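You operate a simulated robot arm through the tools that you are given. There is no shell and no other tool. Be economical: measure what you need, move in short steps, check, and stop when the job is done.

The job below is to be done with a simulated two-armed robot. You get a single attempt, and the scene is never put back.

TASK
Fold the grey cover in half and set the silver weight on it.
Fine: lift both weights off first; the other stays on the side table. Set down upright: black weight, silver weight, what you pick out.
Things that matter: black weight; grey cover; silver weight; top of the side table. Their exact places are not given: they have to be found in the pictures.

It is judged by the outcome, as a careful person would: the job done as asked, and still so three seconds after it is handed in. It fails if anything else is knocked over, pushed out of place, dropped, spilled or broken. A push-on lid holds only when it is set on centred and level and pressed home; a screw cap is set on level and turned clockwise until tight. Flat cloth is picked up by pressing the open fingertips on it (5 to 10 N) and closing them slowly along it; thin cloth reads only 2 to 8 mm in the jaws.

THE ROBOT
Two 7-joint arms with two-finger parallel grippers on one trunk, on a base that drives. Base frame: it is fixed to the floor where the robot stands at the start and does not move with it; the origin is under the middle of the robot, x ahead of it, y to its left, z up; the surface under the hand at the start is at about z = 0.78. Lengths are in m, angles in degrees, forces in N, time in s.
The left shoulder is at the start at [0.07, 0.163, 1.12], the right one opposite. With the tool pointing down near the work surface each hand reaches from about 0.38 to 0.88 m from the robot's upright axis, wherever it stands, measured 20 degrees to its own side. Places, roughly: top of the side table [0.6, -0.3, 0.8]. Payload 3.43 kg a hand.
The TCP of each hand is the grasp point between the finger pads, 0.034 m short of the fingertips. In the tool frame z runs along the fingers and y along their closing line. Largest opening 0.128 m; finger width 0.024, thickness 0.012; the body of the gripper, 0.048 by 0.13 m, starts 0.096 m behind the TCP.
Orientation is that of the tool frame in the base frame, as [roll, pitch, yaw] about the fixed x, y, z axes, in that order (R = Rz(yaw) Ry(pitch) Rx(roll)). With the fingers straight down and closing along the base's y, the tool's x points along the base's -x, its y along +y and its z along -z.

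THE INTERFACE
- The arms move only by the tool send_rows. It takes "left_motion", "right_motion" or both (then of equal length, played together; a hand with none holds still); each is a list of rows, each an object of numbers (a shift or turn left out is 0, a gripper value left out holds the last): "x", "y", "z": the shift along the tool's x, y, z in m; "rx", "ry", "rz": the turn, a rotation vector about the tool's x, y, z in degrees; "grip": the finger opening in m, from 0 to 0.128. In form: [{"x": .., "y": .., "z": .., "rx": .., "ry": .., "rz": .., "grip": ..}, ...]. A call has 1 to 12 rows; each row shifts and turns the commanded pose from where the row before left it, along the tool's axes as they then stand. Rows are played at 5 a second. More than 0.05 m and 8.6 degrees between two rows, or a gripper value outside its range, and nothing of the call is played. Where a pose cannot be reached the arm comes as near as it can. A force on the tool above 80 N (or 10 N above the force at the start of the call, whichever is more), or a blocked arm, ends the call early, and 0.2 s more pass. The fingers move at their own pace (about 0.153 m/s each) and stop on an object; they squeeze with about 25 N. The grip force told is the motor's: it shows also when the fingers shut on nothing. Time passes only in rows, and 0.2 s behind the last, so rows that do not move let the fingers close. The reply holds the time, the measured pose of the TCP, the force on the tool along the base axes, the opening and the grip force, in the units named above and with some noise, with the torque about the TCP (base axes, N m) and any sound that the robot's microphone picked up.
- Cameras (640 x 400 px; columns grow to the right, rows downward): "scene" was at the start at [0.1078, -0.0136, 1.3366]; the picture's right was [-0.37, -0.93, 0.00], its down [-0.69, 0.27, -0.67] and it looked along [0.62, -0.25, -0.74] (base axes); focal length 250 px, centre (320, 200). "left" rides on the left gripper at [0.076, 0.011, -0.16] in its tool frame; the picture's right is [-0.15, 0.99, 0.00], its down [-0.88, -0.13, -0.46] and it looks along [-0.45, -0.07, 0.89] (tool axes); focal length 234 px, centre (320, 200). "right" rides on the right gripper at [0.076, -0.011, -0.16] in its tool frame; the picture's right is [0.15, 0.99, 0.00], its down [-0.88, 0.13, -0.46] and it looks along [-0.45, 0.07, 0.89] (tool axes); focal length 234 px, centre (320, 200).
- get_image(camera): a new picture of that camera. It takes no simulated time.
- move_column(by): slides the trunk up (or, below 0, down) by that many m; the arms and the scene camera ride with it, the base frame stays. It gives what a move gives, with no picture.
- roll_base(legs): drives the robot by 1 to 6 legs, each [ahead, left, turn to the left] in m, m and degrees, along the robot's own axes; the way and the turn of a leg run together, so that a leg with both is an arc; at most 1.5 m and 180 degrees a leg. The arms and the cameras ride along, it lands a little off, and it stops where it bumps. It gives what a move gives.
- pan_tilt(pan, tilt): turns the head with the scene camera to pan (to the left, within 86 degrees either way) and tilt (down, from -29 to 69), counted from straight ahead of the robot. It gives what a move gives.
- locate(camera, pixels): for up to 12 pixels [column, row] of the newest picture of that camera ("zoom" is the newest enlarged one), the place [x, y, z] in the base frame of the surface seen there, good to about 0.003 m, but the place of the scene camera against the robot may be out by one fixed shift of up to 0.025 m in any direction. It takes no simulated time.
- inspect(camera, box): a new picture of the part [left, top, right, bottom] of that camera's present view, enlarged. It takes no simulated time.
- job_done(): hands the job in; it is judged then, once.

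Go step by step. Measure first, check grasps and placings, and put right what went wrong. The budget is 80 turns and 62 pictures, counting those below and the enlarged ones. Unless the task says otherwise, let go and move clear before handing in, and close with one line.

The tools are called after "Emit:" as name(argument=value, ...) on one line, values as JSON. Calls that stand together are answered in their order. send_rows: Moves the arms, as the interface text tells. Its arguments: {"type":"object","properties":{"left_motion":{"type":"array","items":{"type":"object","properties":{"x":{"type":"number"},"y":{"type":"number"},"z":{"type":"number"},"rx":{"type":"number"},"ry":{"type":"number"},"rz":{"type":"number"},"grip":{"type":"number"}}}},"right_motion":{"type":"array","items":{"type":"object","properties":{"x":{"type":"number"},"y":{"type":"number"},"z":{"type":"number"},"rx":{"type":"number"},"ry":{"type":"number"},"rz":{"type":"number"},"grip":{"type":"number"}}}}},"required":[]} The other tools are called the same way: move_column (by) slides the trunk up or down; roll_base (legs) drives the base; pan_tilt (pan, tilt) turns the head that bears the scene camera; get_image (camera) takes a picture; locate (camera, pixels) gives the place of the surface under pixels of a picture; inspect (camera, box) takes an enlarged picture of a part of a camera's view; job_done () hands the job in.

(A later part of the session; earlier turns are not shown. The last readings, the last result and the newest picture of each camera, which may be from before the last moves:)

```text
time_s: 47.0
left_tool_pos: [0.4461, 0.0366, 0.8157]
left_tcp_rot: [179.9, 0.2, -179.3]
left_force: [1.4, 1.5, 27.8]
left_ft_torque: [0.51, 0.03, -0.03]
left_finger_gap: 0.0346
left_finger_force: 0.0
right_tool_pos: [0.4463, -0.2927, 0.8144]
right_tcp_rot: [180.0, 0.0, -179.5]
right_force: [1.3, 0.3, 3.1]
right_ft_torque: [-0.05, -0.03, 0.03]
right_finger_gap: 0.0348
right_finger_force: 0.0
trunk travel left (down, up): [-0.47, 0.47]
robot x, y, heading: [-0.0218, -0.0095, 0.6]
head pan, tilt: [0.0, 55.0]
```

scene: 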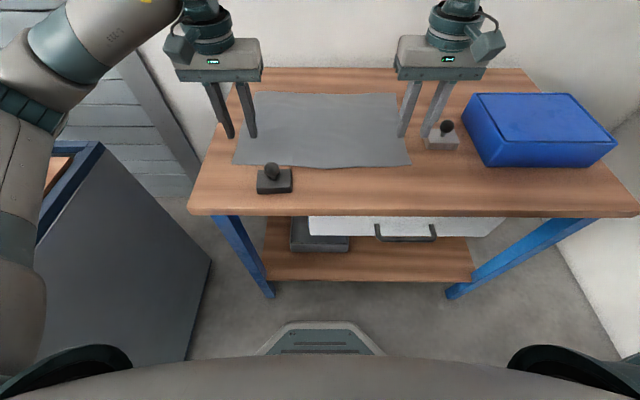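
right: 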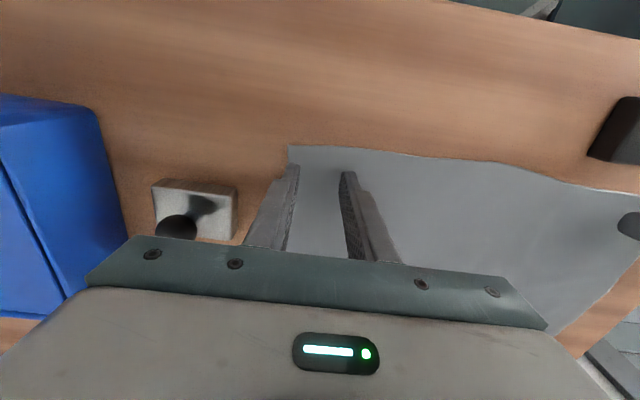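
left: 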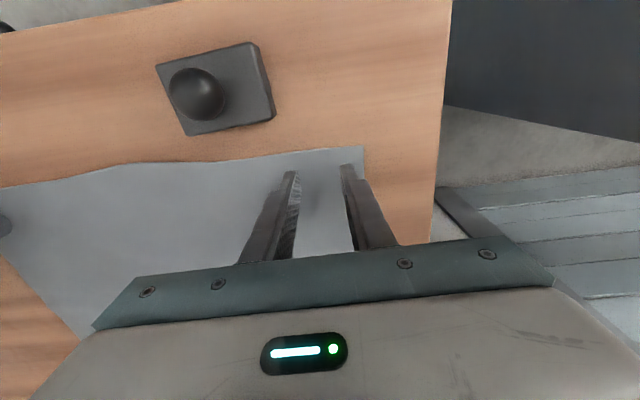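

Left has 28 N now, right 3 N; I'll correct and close slowly in the same call.

Emit:
send_rows(left_motion=[{"z": -0.0014}, {"grip": 0.03}, {"grip": 0.026}, {"grip": 0.022}, {"grip": 0.018}, {"grip": 0.014}, {"grip": 0.01}, {"grip": 0.006}, {"grip": 0.003}, {"grip": 0.0}, {}, {}], right_motion=[{"z": 0.0004}, {"grip": 0.03}, {"grip": 0.026}, {"grip": 0.022}, {"grip": 0.018}, {"grip": 0.014}, {"grip": 0.01}, {"grip": 0.006}, {"grip": 0.003}, {"grip": 0.0}, {}, {}])

Emit:
get_image(camera="left")

Emit:
get_image(camera="right")

```text
time_s: 49.6
left_tool_pos: [0.4463, 0.0382, 0.8164]
left_tcp_rot: [-179.9, 0.1, -179.4]
left_force: [0.2, -7.7, 0.7]
left_ft_torque: [-0.2, 0.0, 0.01]
left_finger_gap: 0.0021
left_finger_force: 24.5
right_tool_pos: [0.4477, -0.2923, 0.8158]
right_tcp_rot: [-180.0, 0.2, -179.4]
right_force: [0.7, 3.9, 20.8]
right_ft_torque: [0.06, 0.01, 0.0]
right_finger_gap: 0.0024
right_finger_force: 25.0
trunk travel left (down, up): [-0.47, 0.47]
robot x, y, heading: [-0.021, -0.0141, 0.2]
head pan, tilt: [0.0, 55.0]
```

```text
39 pictures are left
```

left: 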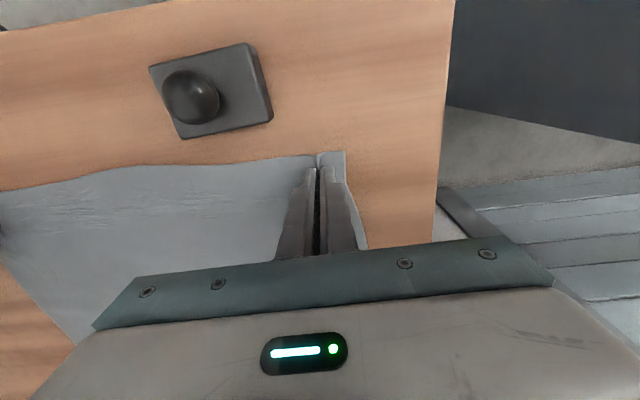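

```text
38 pictures are left
```

right: 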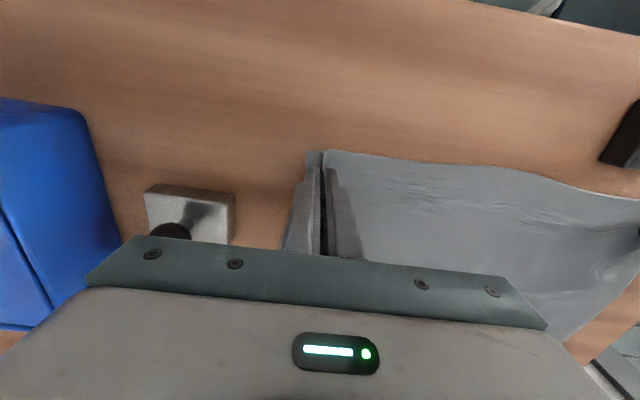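

Both jaws read about 2 mm with cloth bunched between them. A small test lift, bringing the hands a touch inward.

Emit:
send_rows(left_motion=[{"z": -0.01}, {"z": -0.015}, {"z": -0.015, "x": -0.01}, {}], right_motion=[{"z": -0.01}, {"z": -0.015}, {"z": -0.015, "x": -0.01}, {}])

Emit:
get_image(camera="scene")

Emit:
get_image(camera="right")

```text
time_s: 50.6
left_tool_pos: [0.4547, 0.0354, 0.8556]
left_tcp_rot: [-179.8, -0.1, -179.4]
left_force: [0.1, -6.6, -0.5]
left_ft_torque: [-0.21, 0.01, -0.03]
left_finger_gap: 0.0021
left_finger_force: 25.1
right_tool_pos: [0.4573, -0.2931, 0.8533]
right_tcp_rot: [-180.0, 0.0, -179.5]
right_force: [0.0, 6.3, -1.0]
right_ft_torque: [0.24, 0.02, 0.03]
right_finger_gap: 0.0024
right_finger_force: 25.2
trunk travel left (down, up): [-0.47, 0.47]
robot x, y, heading: [-0.0176, -0.0176, 0.4]
head pan, tilt: [0.0, 55.0]
```

```text
37 pictures are left
```

scene: 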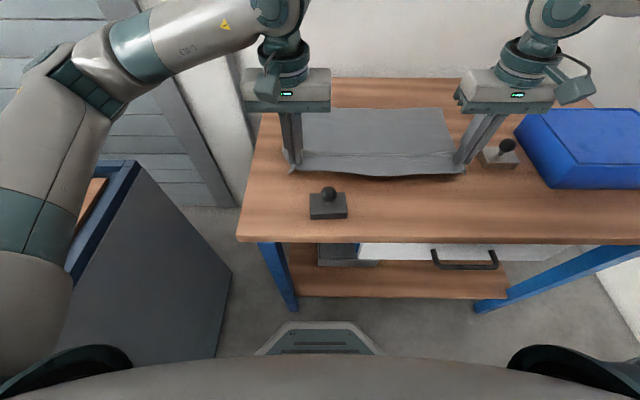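

```text
36 pictures are left
```

right: 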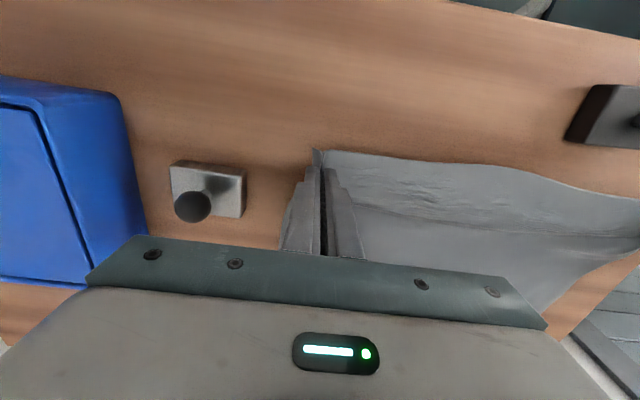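

The edge lifts cleanly with a few N of sideways tension. I'll carry it along an arc about the fold line x≈0.565, easing the hands together a few mm, and look midway.

Emit:
send_rows(left_motion=[{"x": -0.01, "y": -0.003, "z": -0.017}, {"x": -0.011, "y": -0.003, "z": -0.018}, {"x": -0.015, "z": -0.011}, {"x": -0.016, "z": -0.01}, {"x": -0.018, "z": -0.005}, {"x": -0.018, "z": -0.004}, {"x": -0.018, "z": 0.001}, {"x": -0.019, "z": 0.002}, {}], right_motion=[{"x": -0.01, "y": 0.003, "z": -0.017}, {"x": -0.011, "y": 0.003, "z": -0.018}, {"x": -0.015, "z": -0.011}, {"x": -0.016, "z": -0.01}, {"x": -0.018, "z": -0.005}, {"x": -0.018, "z": -0.004}, {"x": -0.018, "z": 0.001}, {"x": -0.019, "z": 0.002}, {}])

Emit:
get_image(camera="scene")

```text
time_s: 52.6
left_tool_pos: [0.5809, 0.0342, 0.9177]
left_tcp_rot: [179.9, 0.1, -179.4]
left_force: [-0.5, -0.3, 0.2]
left_ft_torque: [0.01, 0.0, -0.01]
left_finger_gap: 0.0021
left_finger_force: 25.4
right_tool_pos: [0.5803, -0.2848, 0.9177]
right_tcp_rot: [-179.9, 0.1, -179.5]
right_force: [-0.3, 0.9, 0.3]
right_ft_torque: [0.01, -0.03, 0.03]
right_finger_gap: 0.0024
right_finger_force: 24.6
trunk travel left (down, up): [-0.47, 0.47]
robot x, y, heading: [-0.0176, -0.0141, 0.3]
head pan, tilt: [0.0, 55.0]
```

```text
35 pictures are left
```

scene: 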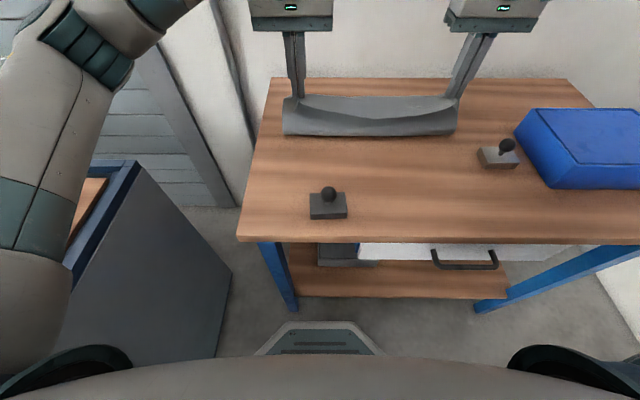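

The cover hangs evenly with a straight fold at row ~135. Continuing the arc down to the far side.

Emit:
send_rows(left_motion=[{"x": -0.016, "z": 0.007}, {"x": -0.017, "z": 0.009}, {"x": -0.014, "z": 0.012}, {"x": -0.014, "z": 0.014}, {"x": -0.008, "z": 0.017}, {"x": -0.007, "z": 0.017}, {}], right_motion=[{"x": -0.016, "z": 0.007}, {"x": -0.017, "z": 0.009}, {"x": -0.014, "z": 0.012}, {"x": -0.014, "z": 0.014}, {"x": -0.008, "z": 0.017}, {"x": -0.007, "z": 0.017}, {}])

Emit:
inspect(camera="scene", box=[240, 60, 500, 220])

Emit:
get_image(camera="right")

```text
time_s: 54.2
left_tool_pos: [0.6584, 0.032, 0.8415]
left_tcp_rot: [180.0, 0.0, -179.3]
left_force: [-0.2, 0.6, 0.0]
left_ft_torque: [0.01, -0.07, 0.0]
left_finger_gap: 0.0022
left_finger_force: 24.9
right_tool_pos: [0.6604, -0.2868, 0.8419]
right_tcp_rot: [-180.0, 0.2, -179.5]
right_force: [0.1, 0.3, -0.3]
right_ft_torque: [-0.05, -0.04, 0.0]
right_finger_gap: 0.0021
right_finger_force: 24.7
trunk travel left (down, up): [-0.47, 0.47]
robot x, y, heading: [-0.0169, -0.0147, 0.4]
head pan, tilt: [0.0, 55.0]
```

```text
2.46 times, centred on (370, 140) of scene
```

zoom: 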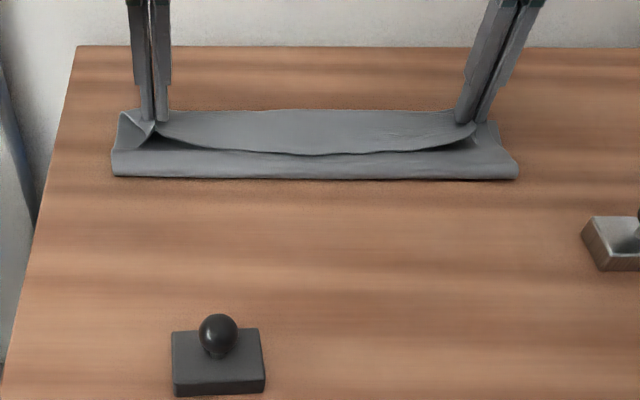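

```text
33 pictures are left
```

right: 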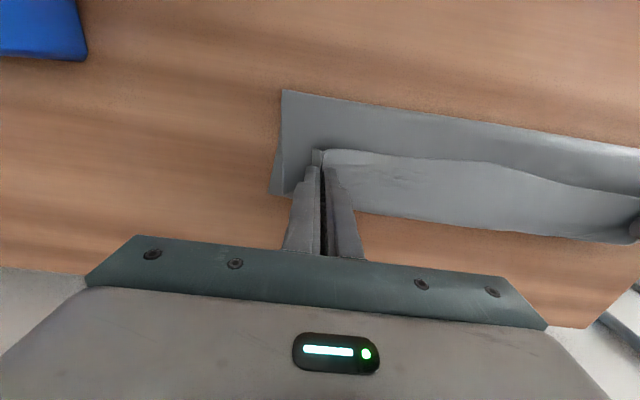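

As feared, the held edge lies folded back toward the robot as a flap (edge at zoom row ~152). I'll lower, release, and see how it relaxes before smoothing it forward.

Emit:
send_rows(left_motion=[{"z": 0.009, "x": -0.003}, {"z": 0.008}, {}, {"grip": 0.008}, {"grip": 0.016}, {"grip": 0.024}, {"grip": 0.03}, {"z": -0.01}, {"z": -0.03}, {"z": -0.04}, {"z": -0.04}], right_motion=[{"z": 0.009, "x": -0.003}, {"z": 0.008}, {}, {"grip": 0.008}, {"grip": 0.016}, {"grip": 0.024}, {"grip": 0.03}, {"z": -0.01}, {"z": -0.03}, {"z": -0.04}, {"z": -0.04}])

Emit:
inspect(camera="scene", box=[240, 60, 500, 220])

Emit:
get_image(camera="right")

```text
time_s: 56.6
left_tool_pos: [0.6625, 0.0314, 0.9446]
left_tcp_rot: [180.0, 0.0, -179.3]
left_force: [0.5, -0.1, 0.2]
left_ft_torque: [0.03, 0.0, 0.02]
left_finger_gap: 0.0299
left_finger_force: 0.1
right_tool_pos: [0.6619, -0.2845, 0.9442]
right_tcp_rot: [-180.0, 0.1, -179.6]
right_force: [-0.3, 0.0, 0.0]
right_ft_torque: [0.01, -0.04, -0.03]
right_finger_gap: 0.03
right_finger_force: 0.0
trunk travel left (down, up): [-0.47, 0.47]
robot x, y, heading: [-0.0193, -0.0152, 0.4]
head pan, tilt: [0.0, 55.0]
```

```text
2.46 times, centred on (370, 140) of scene
```

zoom: 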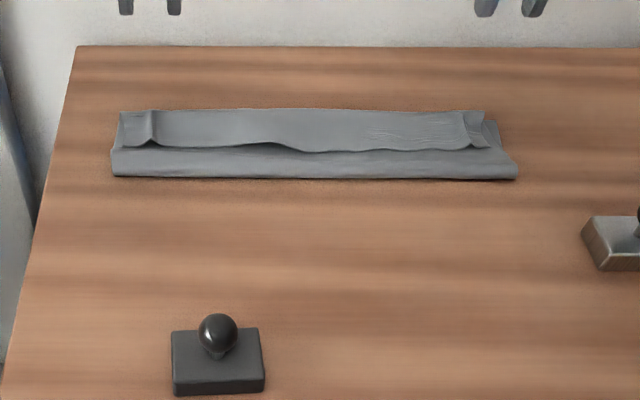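

```text
31 pictures are left
```

right: 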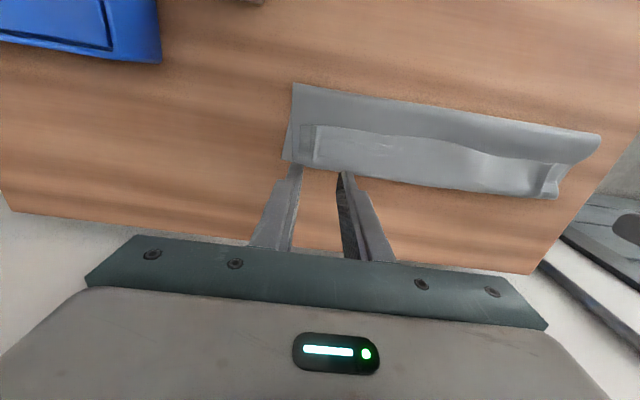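

Emit:
locate(camera="right", pixels=[[294, 86], [600, 138], [285, 158], [300, 127], [420, 139], [520, 155], [556, 164], [450, 184], [312, 163], [552, 197], [370, 172], [450, 112]])

Emit:
inspect(camera="right", box=[260, 60, 640, 220])

```text
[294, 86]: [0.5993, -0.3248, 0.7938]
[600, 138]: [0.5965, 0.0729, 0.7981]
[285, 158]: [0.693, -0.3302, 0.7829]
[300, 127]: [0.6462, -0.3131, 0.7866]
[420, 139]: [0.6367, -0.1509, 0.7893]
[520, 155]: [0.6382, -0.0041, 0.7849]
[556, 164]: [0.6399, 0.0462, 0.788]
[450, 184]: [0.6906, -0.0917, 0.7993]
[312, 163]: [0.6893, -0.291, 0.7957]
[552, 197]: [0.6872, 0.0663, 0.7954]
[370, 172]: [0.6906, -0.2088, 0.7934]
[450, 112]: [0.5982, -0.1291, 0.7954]
```

```text
1.68 times, centred on (450, 140) of right
```

zoom: 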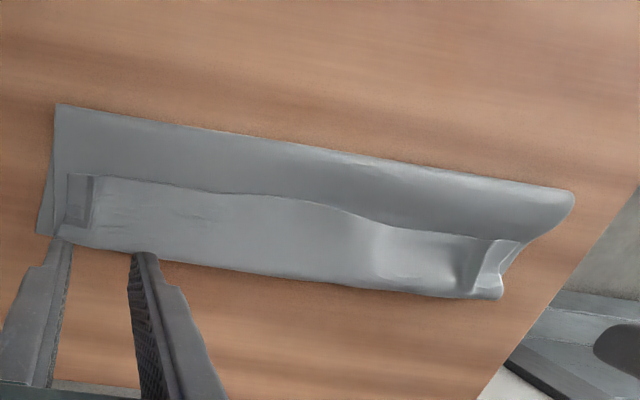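

The fold line is at x≈0.597 and the edge lies folded back as a flap (edge x≈0.64, bend x≈0.69). Plan: press fingertips on the flap and drag it forward to unroll it, then regrip the overhanging top edge and bring it back flush. First hover over the flap with fingers spread.

Emit:
send_rows(left_motion=[{"x": 0.01, "y": -0.026, "grip": 0.085}, {"z": 0.04}, {"z": 0.04}, {"z": 0.034}, {}], right_motion=[{"x": 0.01, "y": 0.03, "grip": 0.085}, {"z": 0.04}, {"z": 0.04}, {"z": 0.034}, {}])

Emit:
inspect(camera="scene", box=[240, 60, 500, 220])

```text
time_s: 57.8
left_tool_pos: [0.6509, 0.0103, 0.8311]
left_tcp_rot: [180.0, 0.0, -179.4]
left_force: [-0.9, 0.0, -0.5]
left_ft_torque: [0.01, -0.03, -0.02]
left_finger_gap: 0.0848
left_finger_force: 0.1
right_tool_pos: [0.6527, -0.2551, 0.8298]
right_tcp_rot: [180.0, 0.1, -179.5]
right_force: [-0.1, -0.5, 0.1]
right_ft_torque: [0.01, 0.0, -0.02]
right_finger_gap: 0.0849
right_finger_force: 0.2
trunk travel left (down, up): [-0.47, 0.47]
robot x, y, heading: [-0.0205, -0.0178, 0.7]
head pan, tilt: [0.0, 55.0]
```

```text
2.46 times, centred on (370, 140) of scene
```

zoom: 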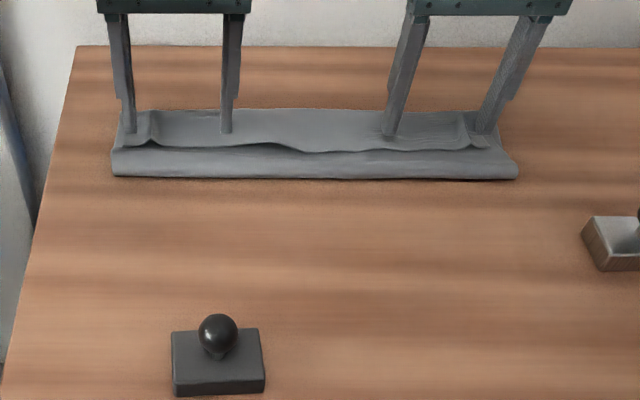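

All four fingertips are over the flap; pressing down gently first.

Emit:
send_rows(left_motion=[{"y": -0.01, "z": 0.006}, {"z": 0.005}, {"z": 0.002}, {"z": 0.001}, {}], right_motion=[{"y": 0.008, "z": 0.006}, {"z": 0.004}, {"z": 0.002}, {"z": 0.001}, {}])

```text
time_s: 59.0
left_tool_pos: [0.6507, -0.0012, 0.8181]
left_tcp_rot: [179.9, -0.1, -179.3]
left_force: [0.5, -0.1, 1.7]
left_ft_torque: [0.09, -0.05, -0.03]
left_finger_gap: 0.0849
left_finger_force: 0.1
right_tool_pos: [0.6511, -0.2472, 0.8175]
right_tcp_rot: [-179.9, 0.1, -179.5]
right_force: [1.3, 0.2, 6.2]
right_ft_torque: [-0.02, -0.01, 0.01]
right_finger_gap: 0.0851
right_finger_force: 0.0
trunk travel left (down, up): [-0.47, 0.47]
robot x, y, heading: [-0.0175, -0.0155, 0.7]
head pan, tilt: [0.0, 55.0]
```

Light contact: left 2 N, right 6 N. Pressing the left a bit more and dragging forward about 5 cm.

Emit:
send_rows(left_motion=[{"z": 0.0006}, {"x": -0.01, "z": 0.0002}, {"x": -0.01, "z": 0.0002}, {"x": -0.01, "z": 0.0002}, {"x": -0.01, "z": 0.0002}, {"x": -0.01, "z": 0.0002}, {}], right_motion=[{"z": 0.0002}, {"x": -0.01, "z": 0.0002}, {"x": -0.01, "z": 0.0002}, {"x": -0.01, "z": 0.0002}, {"x": -0.01, "z": 0.0002}, {"x": -0.01, "z": 0.0002}, {}])

Emit:
inspect(camera="scene", box=[240, 60, 500, 220])

```text
time_s: 60.6
left_tool_pos: [0.7005, -0.0017, 0.8181]
left_tcp_rot: [-180.0, 0.2, -179.4]
left_force: [-4.0, -0.6, 14.9]
left_ft_torque: [0.41, 0.17, 0.05]
left_finger_gap: 0.0848
left_finger_force: 0.0
right_tool_pos: [0.6726, -0.2684, 0.824]
right_tcp_rot: [179.7, 0.3, -179.5]
right_force: [-0.5, -0.8, -0.6]
right_ft_torque: [0.0, 0.06, 0.0]
right_finger_gap: 0.085
right_finger_force: 0.1
right hand out of reach, approached as far as the arm can: row 2, 3, 4, 5, 6
trunk travel left (down, up): [-0.47, 0.47]
robot x, y, heading: [-0.0186, -0.0176, 0.6]
head pan, tilt: [0.0, 55.0]
```

```text
2.46 times, centred on (370, 140) of scene
```

zoom: 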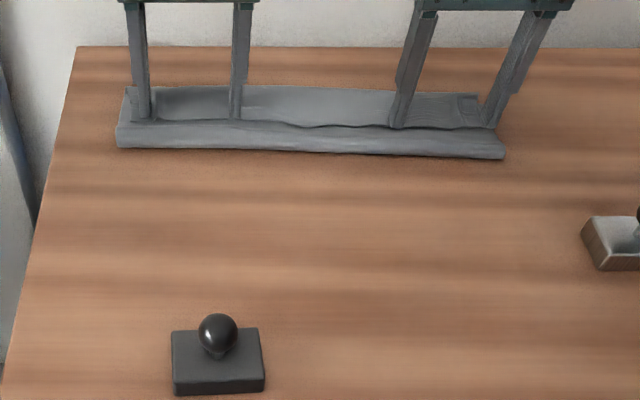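

Dragging slid the whole cover on the table instead of unrolling the flap, so I'll stop that. I'll lift off and re-measure, then unfold it and redo the fold with a better grip at the very edge.

Emit:
send_rows(left_motion=[{"z": -0.02}, {"z": -0.04}, {"z": -0.04}, {"z": -0.04}, {"x": 0.04, "y": 0.03}], right_motion=[{"z": -0.02}, {"z": -0.04}, {"z": -0.04}, {"z": -0.04}, {"x": 0.04, "y": -0.03}])

Emit:
get_image(camera="right")

Emit:
inspect(camera="scene", box=[240, 60, 500, 220])

```text
time_s: 61.8
left_tool_pos: [0.6575, 0.0297, 0.9566]
left_tcp_rot: [-179.8, 0.3, -179.4]
left_force: [-1.8, -0.1, 0.6]
left_ft_torque: [-0.01, -0.08, 0.04]
left_finger_gap: 0.085
left_finger_force: 0.2
right_tool_pos: [0.6337, -0.2962, 0.9666]
right_tcp_rot: [-180.0, 0.3, -179.3]
right_force: [-0.1, 0.2, 0.0]
right_ft_torque: [-0.05, -0.08, -0.01]
right_finger_gap: 0.0848
right_finger_force: 0.0
trunk travel left (down, up): [-0.47, 0.47]
robot x, y, heading: [-0.0208, -0.0172, 0.9]
head pan, tilt: [0.0, 55.0]
```

```text
27 pictures are left
```

right: 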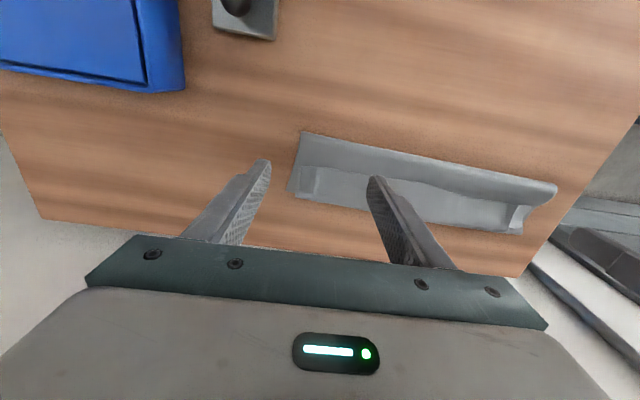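

```text
2.46 times, centred on (370, 140) of scene
```

zoom: 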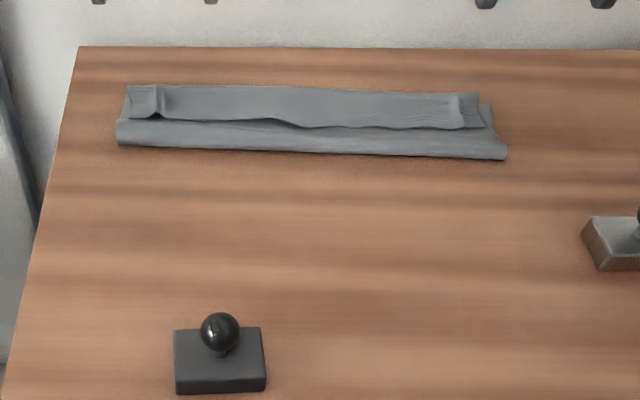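

Emit:
locate(camera="right", pixels=[[302, 134], [556, 187], [288, 188], [302, 169], [315, 168], [400, 182], [512, 205], [525, 205], [520, 232], [296, 194], [440, 220], [430, 160]])

Emit:
locate(camera="zoom", pixels=[[118, 143], [503, 157], [128, 86], [488, 106], [160, 116], [300, 126], [462, 126], [476, 96]])

```text
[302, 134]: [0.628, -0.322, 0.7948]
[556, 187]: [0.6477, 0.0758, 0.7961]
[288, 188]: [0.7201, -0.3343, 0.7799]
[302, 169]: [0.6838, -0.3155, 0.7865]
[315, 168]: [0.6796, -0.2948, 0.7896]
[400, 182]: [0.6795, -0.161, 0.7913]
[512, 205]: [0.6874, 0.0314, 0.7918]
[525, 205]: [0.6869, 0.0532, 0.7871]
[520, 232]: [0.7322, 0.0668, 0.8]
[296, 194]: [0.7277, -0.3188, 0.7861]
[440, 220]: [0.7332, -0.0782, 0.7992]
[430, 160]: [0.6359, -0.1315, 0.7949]
```

```text
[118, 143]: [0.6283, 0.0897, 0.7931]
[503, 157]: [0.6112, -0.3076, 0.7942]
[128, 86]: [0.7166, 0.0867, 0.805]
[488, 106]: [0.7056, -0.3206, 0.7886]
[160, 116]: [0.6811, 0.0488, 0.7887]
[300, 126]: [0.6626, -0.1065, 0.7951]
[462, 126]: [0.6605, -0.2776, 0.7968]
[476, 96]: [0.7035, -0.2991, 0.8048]
```

The flap edge lies at x≈0.68–0.687, bend at ≈0.73. I'll turn the base 5° left to give the right arm room, then pinch the flap to unfold the cover.

Emit:
roll_base(legs=[[0.0, 0.0, 5]])

Emit:
send_rows(left_motion=[{"rz": 5, "grip": 0.035}], right_motion=[{"rz": 5, "grip": 0.035}])

```text
time_s: 62.7
left_tool_pos: [0.6543, 0.0855, 0.9537]
left_tcp_rot: [-179.9, 0.0, -174.2]
left_force: [-0.3, 0.6, -0.2]
left_ft_torque: [-0.05, -0.01, 0.01]
left_finger_gap: 0.085
left_finger_force: 0.2
right_tool_pos: [0.6591, -0.2383, 0.9632]
right_tcp_rot: [-179.9, -0.1, -174.4]
right_force: [-0.5, 0.0, -0.2]
right_ft_torque: [-0.05, 0.0, 0.02]
right_finger_gap: 0.0848
right_finger_force: 0.1
trunk travel left (down, up): [-0.47, 0.47]
robot x, y, heading: [-0.016, -0.0166, 5.5]
head pan, tilt: [0.0, 55.0]
```

```text
time_s: 63.1
left_tool_pos: [0.6539, 0.0853, 0.9556]
left_tcp_rot: [-180.0, -0.1, -179.4]
left_force: [0.2, 0.5, -0.4]
left_ft_torque: [-0.03, 0.01, -0.02]
left_finger_gap: 0.0349
left_finger_force: 0.1
right_tool_pos: [0.6591, -0.2396, 0.9642]
right_tcp_rot: [-179.9, 0.1, -179.5]
right_force: [0.1, 0.1, 0.1]
right_ft_torque: [-0.02, -0.04, 0.0]
right_finger_gap: 0.0351
right_finger_force: 0.1
trunk travel left (down, up): [-0.47, 0.47]
robot x, y, heading: [-0.0159, -0.0177, 5.6]
head pan, tilt: [0.0, 55.0]
```

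Emit:
send_rows(left_motion=[{"x": -0.025, "y": -0.032}, {"x": -0.024, "y": -0.033}, {"z": 0.04}, {"z": 0.04}, {"z": 0.04}, {"z": 0.01}, {}], right_motion=[{"x": -0.02, "y": -0.017}, {"x": -0.019, "y": -0.018}, {"z": 0.045}, {"z": 0.045}, {"z": 0.04}, {"z": 0.01}, {}])

Emit:
inspect(camera="scene", box=[220, 60, 480, 220])

```text
time_s: 64.7
left_tool_pos: [0.7041, 0.0223, 0.8253]
left_tcp_rot: [-179.9, 0.0, -179.3]
left_force: [0.7, 0.1, -0.1]
left_ft_torque: [-0.01, -0.01, 0.04]
left_finger_gap: 0.0348
left_finger_force: 0.0
right_tool_pos: [0.6966, -0.2728, 0.8217]
right_tcp_rot: [179.9, 0.0, -179.5]
right_force: [-0.8, 0.2, -0.4]
right_ft_torque: [-0.02, 0.0, -0.01]
right_finger_gap: 0.0352
right_finger_force: 0.0
trunk travel left (down, up): [-0.47, 0.47]
robot x, y, heading: [-0.0179, -0.0144, 5.6]
head pan, tilt: [0.0, 55.0]
```

```text
2.46 times, centred on (350, 140) of scene
```

zoom: 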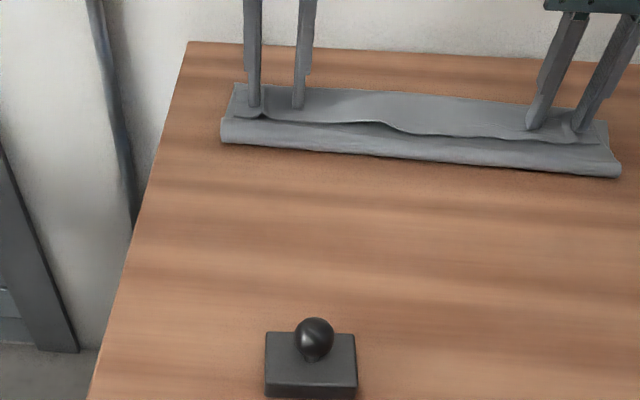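

Both hands straddle the flap; pressing lightly and closing.

Emit:
send_rows(left_motion=[{"z": 0.004}, {"z": 0.0035}, {}, {"grip": 0.03}, {"grip": 0.025}, {"grip": 0.02}, {"grip": 0.015}, {"grip": 0.01}, {"grip": 0.005}, {"grip": 0.0}, {}], right_motion=[{"z": 0.002}, {"z": 0.002}, {}, {"grip": 0.03}, {"grip": 0.025}, {"grip": 0.02}, {"grip": 0.015}, {"grip": 0.01}, {"grip": 0.005}, {"grip": 0.0}, {}])

Emit:
inspect(camera="scene", box=[220, 60, 480, 220])

```text
time_s: 67.1
left_tool_pos: [0.7035, 0.0228, 0.8174]
left_tcp_rot: [179.9, 0.1, -179.4]
left_force: [-0.2, -0.3, 5.7]
left_ft_torque: [-0.02, 0.01, 0.02]
left_finger_gap: 0.0026
left_finger_force: 24.8
right_tool_pos: [0.6965, -0.2741, 0.8192]
right_tcp_rot: [180.0, 0.0, -179.5]
right_force: [0.4, 0.6, -0.6]
right_ft_torque: [0.02, 0.02, 0.0]
right_finger_gap: 0.0
right_finger_force: 25.3
trunk travel left (down, up): [-0.47, 0.47]
robot x, y, heading: [-0.0187, -0.012, 5.5]
head pan, tilt: [0.0, 55.0]
```

```text
2.46 times, centred on (350, 140) of scene
```

zoom: 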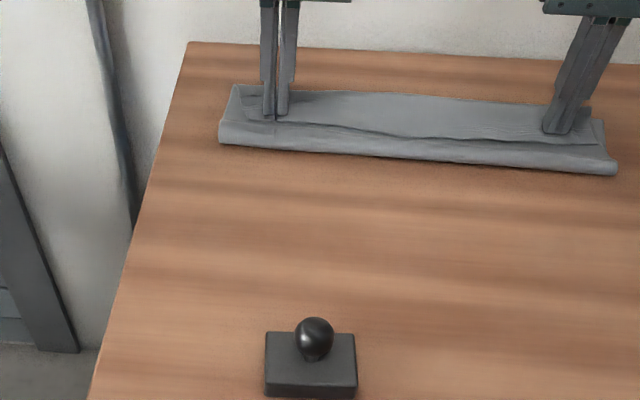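

Left holds the flap (2.6 mm); right missed (0). Repeating the right pinch about 2 mm lower.

Emit:
send_rows(right_motion=[{"z": -0.004, "grip": 0.035}, {}, {"z": 0.004}, {"z": 0.0022}, {}, {"grip": 0.028}, {"grip": 0.022}, {"grip": 0.016}, {"grip": 0.01}, {"grip": 0.005}, {"grip": 0.0}, {}])

```text
time_s: 69.7
left_tool_pos: [0.7032, 0.0214, 0.8178]
left_tcp_rot: [180.0, 0.0, -179.2]
left_force: [0.0, -1.4, 5.5]
left_ft_torque: [-0.03, 0.03, 0.01]
left_finger_gap: 0.0025
left_finger_force: 25.5
right_tool_pos: [0.6975, -0.274, 0.8186]
right_tcp_rot: [180.0, 0.2, -179.5]
right_force: [0.1, -0.3, -0.1]
right_ft_torque: [0.02, -0.02, -0.01]
right_finger_gap: 0.0
right_finger_force: 24.4
trunk travel left (down, up): [-0.47, 0.47]
robot x, y, heading: [-0.0194, -0.0146, 5.6]
head pan, tilt: [0.0, 55.0]
```

Emit:
send_rows(right_motion=[{"z": -0.003, "grip": 0.035}, {}, {"z": 0.003}, {"z": 0.0025}, {}, {"grip": 0.028}, {"grip": 0.022}, {"grip": 0.016}, {"grip": 0.01}, {"grip": 0.005}, {"grip": 0.0}, {}])

```text
time_s: 72.3
left_tool_pos: [0.702, 0.0231, 0.818]
left_tcp_rot: [-179.9, 0.1, -179.4]
left_force: [-0.9, -5.4, 0.5]
left_ft_torque: [-0.12, 0.01, 0.01]
left_finger_gap: 0.0025
left_finger_force: 25.0
right_tool_pos: [0.6969, -0.2717, 0.8156]
right_tcp_rot: [180.0, 0.2, -179.5]
right_force: [3.0, 7.2, 23.4]
right_ft_torque: [0.23, 0.0, 0.03]
right_finger_gap: 0.0021
right_finger_force: 25.2
trunk travel left (down, up): [-0.47, 0.47]
robot x, y, heading: [-0.0171, -0.0106, 5.6]
head pan, tilt: [0.0, 55.0]
```

Both jaws now hold about 2 mm. Lifting and carrying the edge back toward the robot to unfold.

Emit:
send_rows(left_motion=[{"x": 0.003, "z": -0.025}, {"x": 0.012, "z": -0.03}, {"x": 0.025, "z": -0.025}, {"x": 0.03, "z": -0.008}, {"x": 0.03, "z": 0.003}, {"x": 0.03, "z": 0.01}, {"x": 0.03, "z": 0.018}, {"x": 0.03, "z": 0.02}, {"x": 0.02, "z": 0.018}, {}], right_motion=[{"x": 0.003, "z": -0.025}, {"x": 0.012, "z": -0.03}, {"x": 0.025, "z": -0.025}, {"x": 0.03, "z": -0.008}, {"x": 0.03, "z": 0.003}, {"x": 0.03, "z": 0.01}, {"x": 0.03, "z": 0.018}, {"x": 0.03, "z": 0.02}, {"x": 0.02, "z": 0.018}, {}])

Emit:
inspect(camera="scene", box=[220, 60, 480, 220])

```text
time_s: 74.5
left_tool_pos: [0.4916, 0.02, 0.8335]
left_tcp_rot: [-179.9, 0.0, -179.3]
left_force: [-1.3, -5.7, -0.6]
left_ft_torque: [-0.2, -0.03, -0.04]
left_finger_gap: 0.0024
left_finger_force: 25.3
right_tool_pos: [0.4871, -0.2749, 0.8343]
right_tcp_rot: [180.0, 0.1, -179.6]
right_force: [0.0, 5.8, 0.4]
right_ft_torque: [0.19, 0.02, -0.01]
right_finger_gap: 0.0026
right_finger_force: 25.0
trunk travel left (down, up): [-0.47, 0.47]
robot x, y, heading: [-0.019, -0.0187, 5.3]
head pan, tilt: [0.0, 55.0]
```

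```text
2.46 times, centred on (350, 140) of scene
```

zoom: 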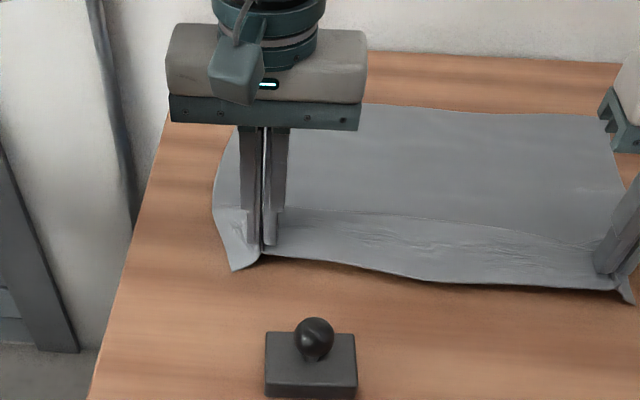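

The cover is unfolded again. I'll lay it down and open the fingers to spread it, then look.

Emit:
send_rows(left_motion=[{"x": 0.008, "z": 0.008}, {"x": 0.004, "z": 0.007}, {}, {"grip": 0.008}, {"grip": 0.016}, {"grip": 0.024}, {"grip": 0.03}, {"z": -0.01}, {"z": -0.03}, {"z": -0.04}, {"z": -0.04, "y": 0.02}], right_motion=[{"x": 0.008, "z": 0.008}, {"x": 0.004, "z": 0.007}, {}, {"grip": 0.008}, {"grip": 0.016}, {"grip": 0.024}, {"grip": 0.03}, {"z": -0.01}, {"z": -0.03}, {"z": -0.04}, {"z": -0.04, "y": -0.02}])

Emit:
get_image(camera="scene")

Emit:
get_image(camera="right")

```text
time_s: 76.9
left_tool_pos: [0.4792, 0.0367, 0.9431]
left_tcp_rot: [-179.9, 0.0, -179.4]
left_force: [-0.2, 0.5, 0.6]
left_ft_torque: [-0.03, -0.04, 0.01]
left_finger_gap: 0.0298
left_finger_force: 0.0
right_tool_pos: [0.4725, -0.2989, 0.9408]
right_tcp_rot: [179.9, 0.2, -179.4]
right_force: [0.4, 0.4, -0.5]
right_ft_torque: [0.02, -0.04, 0.04]
right_finger_gap: 0.0302
right_finger_force: 0.1
trunk travel left (down, up): [-0.47, 0.47]
robot x, y, heading: [-0.0155, -0.0149, 5.7]
head pan, tilt: [0.0, 55.0]
```

```text
22 pictures are left
```

scene: 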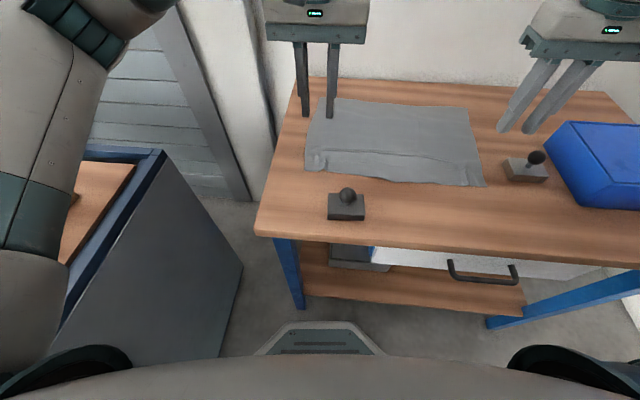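

```text
21 pictures are left
```

right: 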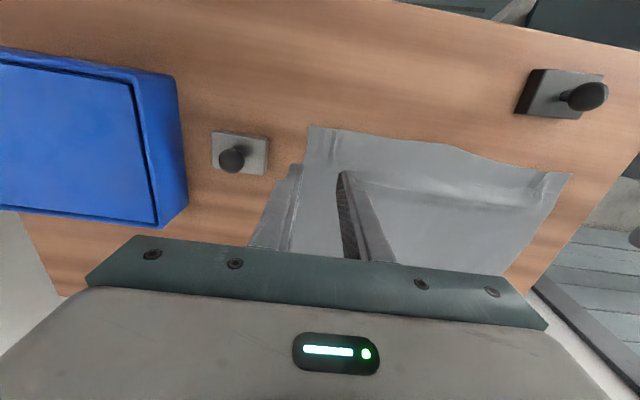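

Emit:
locate(camera="right", pixels=[[309, 127], [330, 131], [445, 147], [540, 172], [569, 175], [505, 270], [350, 138]])

Emit:
locate(camera="scene", pixels=[[316, 100], [468, 108], [484, 186], [305, 172], [390, 182], [400, 103], [306, 140], [475, 145]])

```text
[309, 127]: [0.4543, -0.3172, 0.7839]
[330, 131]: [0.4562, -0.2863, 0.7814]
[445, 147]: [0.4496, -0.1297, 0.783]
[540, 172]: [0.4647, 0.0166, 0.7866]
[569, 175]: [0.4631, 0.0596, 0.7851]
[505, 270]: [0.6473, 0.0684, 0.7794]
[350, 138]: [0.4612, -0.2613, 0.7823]
```

```text
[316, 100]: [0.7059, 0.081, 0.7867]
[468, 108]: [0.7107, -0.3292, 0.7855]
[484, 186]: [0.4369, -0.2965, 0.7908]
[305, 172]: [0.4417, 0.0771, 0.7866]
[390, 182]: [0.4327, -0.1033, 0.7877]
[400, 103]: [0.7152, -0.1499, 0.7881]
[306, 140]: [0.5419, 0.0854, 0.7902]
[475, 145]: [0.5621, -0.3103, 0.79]
```

The cover lies flat: front corners (0.454,−0.317) and (0.463,0.060), back edge x≈0.727. This time I'll pinch at the very edge, fingers half over it, so that almost no flap remains.

Emit:
send_rows(left_motion=[{"x": 0.014, "y": -0.007, "grip": 0.03}, {"z": 0.04}, {"z": 0.04}, {"z": 0.038}, {}], right_motion=[{"x": 0.0165, "y": 0.011, "grip": 0.03}, {"z": 0.04}, {"z": 0.04}, {"z": 0.036}, {}])

Emit:
get_image(camera="right")

Emit:
get_image(camera="left")

```text
time_s: 78.1
left_tool_pos: [0.467, 0.032, 0.8239]
left_tcp_rot: [180.0, 0.1, -179.4]
left_force: [0.8, 0.0, 0.0]
left_ft_torque: [-0.02, -0.03, 0.0]
left_finger_gap: 0.0299
left_finger_force: 0.1
right_tool_pos: [0.456, -0.2842, 0.8233]
right_tcp_rot: [179.9, 0.1, -179.6]
right_force: [0.0, -0.4, 0.6]
right_ft_torque: [0.03, -0.07, 0.0]
right_finger_gap: 0.0302
right_finger_force: 0.0
trunk travel left (down, up): [-0.47, 0.47]
robot x, y, heading: [-0.0181, -0.0167, 5.6]
head pan, tilt: [0.0, 55.0]
```

```text
20 pictures are left
```

right: 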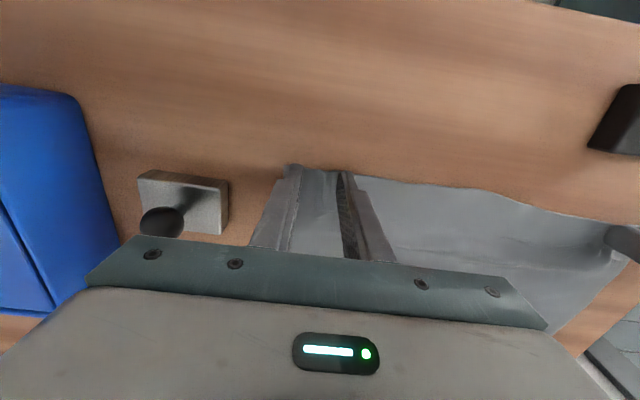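

```text
19 pictures are left
```

left: 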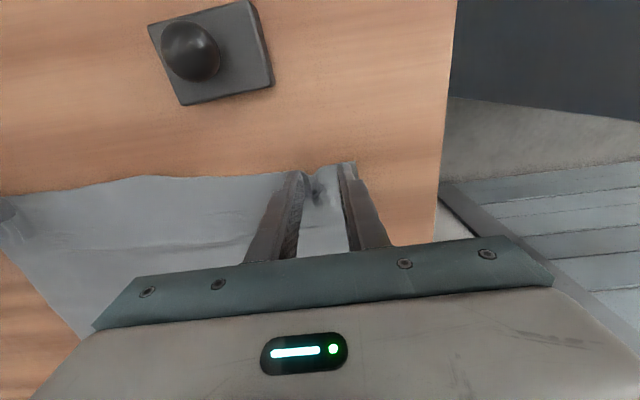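

Emit:
locate(camera="right", pixels=[[318, 168], [335, 171], [375, 178], [346, 173], [297, 168]])

Emit:
locate(camera="left", pixels=[[325, 168], [335, 166], [275, 174], [295, 173], [343, 166]])

```text
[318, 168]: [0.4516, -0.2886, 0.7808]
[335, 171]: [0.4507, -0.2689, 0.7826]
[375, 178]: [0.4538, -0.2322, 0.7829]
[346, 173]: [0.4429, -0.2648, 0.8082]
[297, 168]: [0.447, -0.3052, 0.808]
```

```text
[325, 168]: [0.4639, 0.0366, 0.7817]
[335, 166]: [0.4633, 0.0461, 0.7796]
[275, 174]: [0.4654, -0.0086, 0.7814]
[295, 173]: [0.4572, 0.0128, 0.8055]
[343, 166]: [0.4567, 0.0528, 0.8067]
```

Edges are at x 0.450 (right) and 0.462 (left), so I'll shift both hands 5 mm toward the edge, press and close.

Emit:
send_rows(left_motion=[{"x": 0.005, "z": 0.004}, {"z": 0.003}, {"z": 0.002}, {}, {"grip": 0.026}, {"grip": 0.021}, {"grip": 0.016}, {"grip": 0.011}, {"grip": 0.006}, {"grip": 0.002}, {"grip": 0.0}, {}], right_motion=[{"x": 0.005, "z": 0.004}, {"z": 0.003}, {"z": 0.0015}, {}, {"grip": 0.026}, {"grip": 0.021}, {"grip": 0.016}, {"grip": 0.011}, {"grip": 0.006}, {"grip": 0.002}, {"grip": 0.0}, {}])

```text
time_s: 80.7
left_tool_pos: [0.4625, 0.0327, 0.8164]
left_tcp_rot: [-179.9, 0.2, -179.5]
left_force: [1.6, -6.5, 16.9]
left_ft_torque: [-0.16, -0.14, -0.05]
left_finger_gap: 0.0024
left_finger_force: 24.8
right_tool_pos: [0.4525, -0.2852, 0.8145]
right_tcp_rot: [179.9, 0.2, -179.6]
right_force: [1.9, 8.0, 22.3]
right_ft_torque: [0.24, -0.2, 0.06]
right_finger_gap: 0.0032
right_finger_force: 25.3
trunk travel left (down, up): [-0.47, 0.47]
robot x, y, heading: [-0.0172, -0.0171, 5.7]
head pan, tilt: [0.0, 55.0]
```

Both jaws hold (2.4 and 3.2 mm). Lifting along the arc to just past the top.

Emit:
send_rows(left_motion=[{"x": -0.003, "y": -0.002, "z": -0.019}, {"x": -0.004, "y": -0.002, "z": -0.02}, {"x": -0.01, "z": -0.018}, {"x": -0.0104, "z": -0.017}, {"x": -0.0156, "z": -0.013}, {"x": -0.0156, "z": -0.0125}, {"x": -0.019, "z": -0.007}, {"x": -0.0192, "z": -0.0067}, {"x": -0.0204}, {"x": -0.0204}, {}], right_motion=[{"x": -0.003, "y": 0.002, "z": -0.019}, {"x": -0.0043, "y": 0.002, "z": -0.02}, {"x": -0.0105, "z": -0.018}, {"x": -0.0108, "z": -0.017}, {"x": -0.0162, "z": -0.013}, {"x": -0.0163, "z": -0.0125}, {"x": -0.02, "z": -0.007}, {"x": -0.0199, "z": -0.0067}, {"x": -0.0212}, {"x": -0.0213}, {}])

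Emit:
inspect(camera="scene", box=[240, 60, 540, 245])

```text
time_s: 83.1
left_tool_pos: [0.6024, 0.0286, 0.9276]
left_tcp_rot: [180.0, 0.0, -179.3]
left_force: [-0.6, -0.6, -0.1]
left_ft_torque: [-0.01, 0.0, -0.01]
left_finger_gap: 0.0023
left_finger_force: 24.8
right_tool_pos: [0.5985, -0.2801, 0.9285]
right_tcp_rot: [-180.0, 0.1, -179.4]
right_force: [0.5, 0.7, 1.0]
right_ft_torque: [0.03, 0.04, 0.01]
right_finger_gap: 0.0029
right_finger_force: 25.1
trunk travel left (down, up): [-0.47, 0.47]
robot x, y, heading: [-0.0192, -0.0142, 5.6]
head pan, tilt: [0.0, 55.0]
```

```text
2.13 times, centred on (390, 152) of scene
```

zoom: 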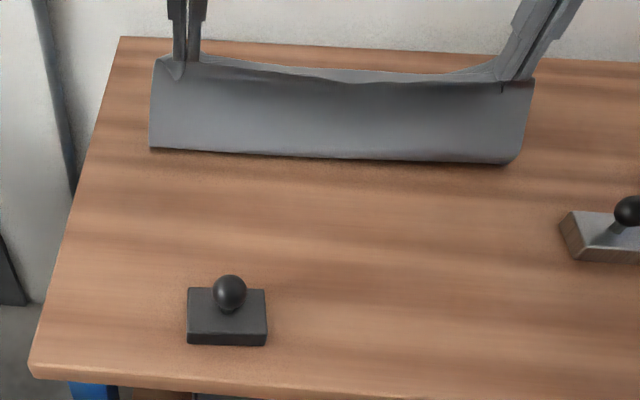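

Held at the very edge with only a slight sag; continuing down to the far side.

Emit:
send_rows(left_motion=[{"x": -0.019, "z": 0.006}, {"x": -0.0192, "z": 0.0077}, {"x": -0.0156, "z": 0.0125}, {"x": -0.0156, "z": 0.013}, {"x": -0.0102, "z": 0.017}, {"x": -0.0102, "z": 0.018}, {"x": -0.005, "z": 0.014}, {}], right_motion=[{"x": -0.02, "z": 0.006}, {"x": -0.02, "z": 0.0077}, {"x": -0.0163, "z": 0.0125}, {"x": -0.0163, "z": 0.013}, {"x": -0.0107, "z": 0.017}, {"x": -0.0107, "z": 0.018}, {"x": -0.005, "z": 0.014}, {}])

Emit:
inspect(camera="scene", box=[240, 60, 540, 245])

```text
time_s: 84.9
left_tool_pos: [0.6973, 0.0309, 0.8406]
left_tcp_rot: [-179.9, 0.0, -179.3]
left_force: [0.0, 0.0, -0.5]
left_ft_torque: [0.0, 0.03, -0.01]
left_finger_gap: 0.0025
left_finger_force: 25.5
right_tool_pos: [0.6981, -0.2796, 0.8396]
right_tcp_rot: [-179.9, 0.0, -179.5]
right_force: [-0.4, 0.4, 0.1]
right_ft_torque: [0.02, 0.0, -0.01]
right_finger_gap: 0.0031
right_finger_force: 25.5
trunk travel left (down, up): [-0.47, 0.47]
robot x, y, heading: [-0.0212, -0.0187, 5.8]
head pan, tilt: [0.0, 55.0]
```

```text
2.13 times, centred on (390, 152) of scene
```

zoom: 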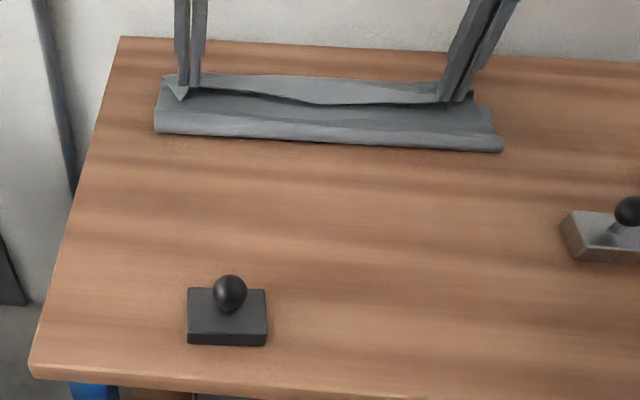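

A small flap sags in the middle because the edge is slack between the hands. I'll pull the hands apart a few mm to tighten it, lower, and look.

Emit:
send_rows(left_motion=[{"y": 0.003}, {"y": 0.003}, {"y": 0.002, "z": 0.005}, {"z": 0.006}, {}], right_motion=[{"y": -0.003}, {"y": -0.003}, {"y": -0.002, "z": 0.005}, {"z": 0.006}, {}])

Emit:
inspect(camera="scene", box=[280, 70, 500, 150])

```text
time_s: 86.1
left_tool_pos: [0.6966, 0.0376, 0.8281]
left_tcp_rot: [-179.9, 0.0, -179.5]
left_force: [-0.7, -17.8, 0.2]
left_ft_torque: [-0.65, 0.01, -0.17]
left_finger_gap: 0.0028
left_finger_force: 24.4
right_tool_pos: [0.6974, -0.2873, 0.8296]
right_tcp_rot: [179.9, 0.2, -179.4]
right_force: [0.3, 18.4, -0.4]
right_ft_torque: [0.63, 0.0, 0.15]
right_finger_gap: 0.0034
right_finger_force: 24.7
trunk travel left (down, up): [-0.47, 0.47]
robot x, y, heading: [-0.0194, -0.0123, 5.5]
head pan, tilt: [0.0, 55.0]
```

```text
2.91 times, centred on (390, 110) of scene
```

zoom: 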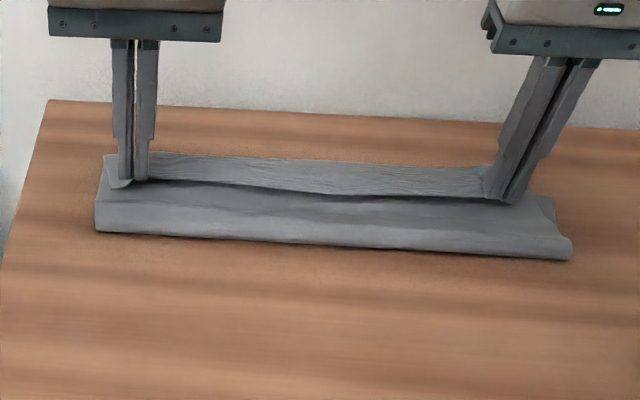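

Emit:
locate(camera="zoom", pixels=[[105, 157], [170, 153], [300, 160], [460, 168], [170, 180], [300, 192], [460, 197], [97, 230], [330, 240], [568, 257], [550, 200], [300, 215]])

```text
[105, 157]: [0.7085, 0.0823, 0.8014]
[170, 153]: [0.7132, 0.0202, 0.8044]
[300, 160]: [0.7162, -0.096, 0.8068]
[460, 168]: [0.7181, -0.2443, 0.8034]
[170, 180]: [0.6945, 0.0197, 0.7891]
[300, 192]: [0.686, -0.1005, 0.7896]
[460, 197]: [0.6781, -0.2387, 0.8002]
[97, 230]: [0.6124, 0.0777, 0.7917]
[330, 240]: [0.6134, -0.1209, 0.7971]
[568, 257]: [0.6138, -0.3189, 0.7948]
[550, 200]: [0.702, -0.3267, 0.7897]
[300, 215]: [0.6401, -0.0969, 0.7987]
```

The flap is about 3 cm now (bend x≈0.735, edge ≈0.705) and the cover still hangs 15 mm up. I'll raise it a little and let go in a forward-moving stroke so the edge springs over forward rather than being pressed down folded.

Emit:
send_rows(left_motion=[{"y": -0.004, "z": -0.015, "x": 0.01}, {"y": -0.002, "z": -0.015, "x": 0.01}, {}, {"x": -0.02}, {"x": -0.03, "grip": 0.05}, {"x": -0.015, "z": -0.01}, {"z": -0.04}, {"z": -0.04}, {}, {}], right_motion=[{"y": 0.004, "z": -0.015, "x": 0.01}, {"y": 0.002, "z": -0.015, "x": 0.01}, {}, {"x": -0.02}, {"x": -0.03, "grip": 0.05}, {"x": -0.015, "z": -0.01}, {"z": -0.04}, {"z": -0.04}, {}, {}])

Emit:
inspect(camera="scene", box=[280, 70, 500, 150])

```text
time_s: 88.3
left_tool_pos: [0.7399, 0.035, 0.9502]
left_tcp_rot: [180.0, 0.0, -179.5]
left_force: [0.1, 0.2, 0.1]
left_ft_torque: [0.02, -0.01, 0.01]
left_finger_gap: 0.0501
left_finger_force: 0.0
right_tool_pos: [0.7419, -0.2803, 0.9471]
right_tcp_rot: [-180.0, -0.1, -179.5]
right_force: [0.5, -0.2, 0.1]
right_ft_torque: [0.01, 0.0, 0.01]
right_finger_gap: 0.0502
right_finger_force: 0.1
trunk travel left (down, up): [-0.47, 0.47]
robot x, y, heading: [-0.0153, -0.0159, 5.4]
head pan, tilt: [0.0, 55.0]
```

```text
2.91 times, centred on (390, 110) of scene
```

zoom: 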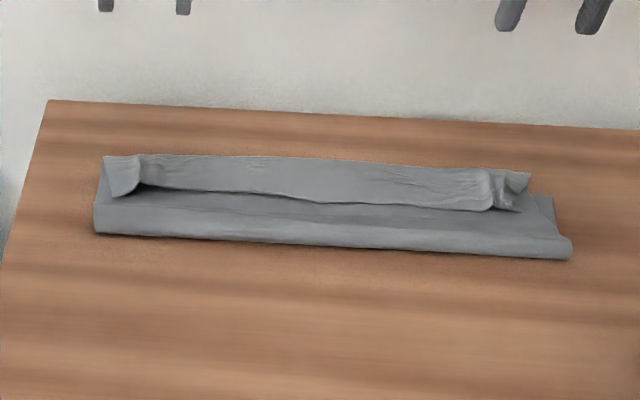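

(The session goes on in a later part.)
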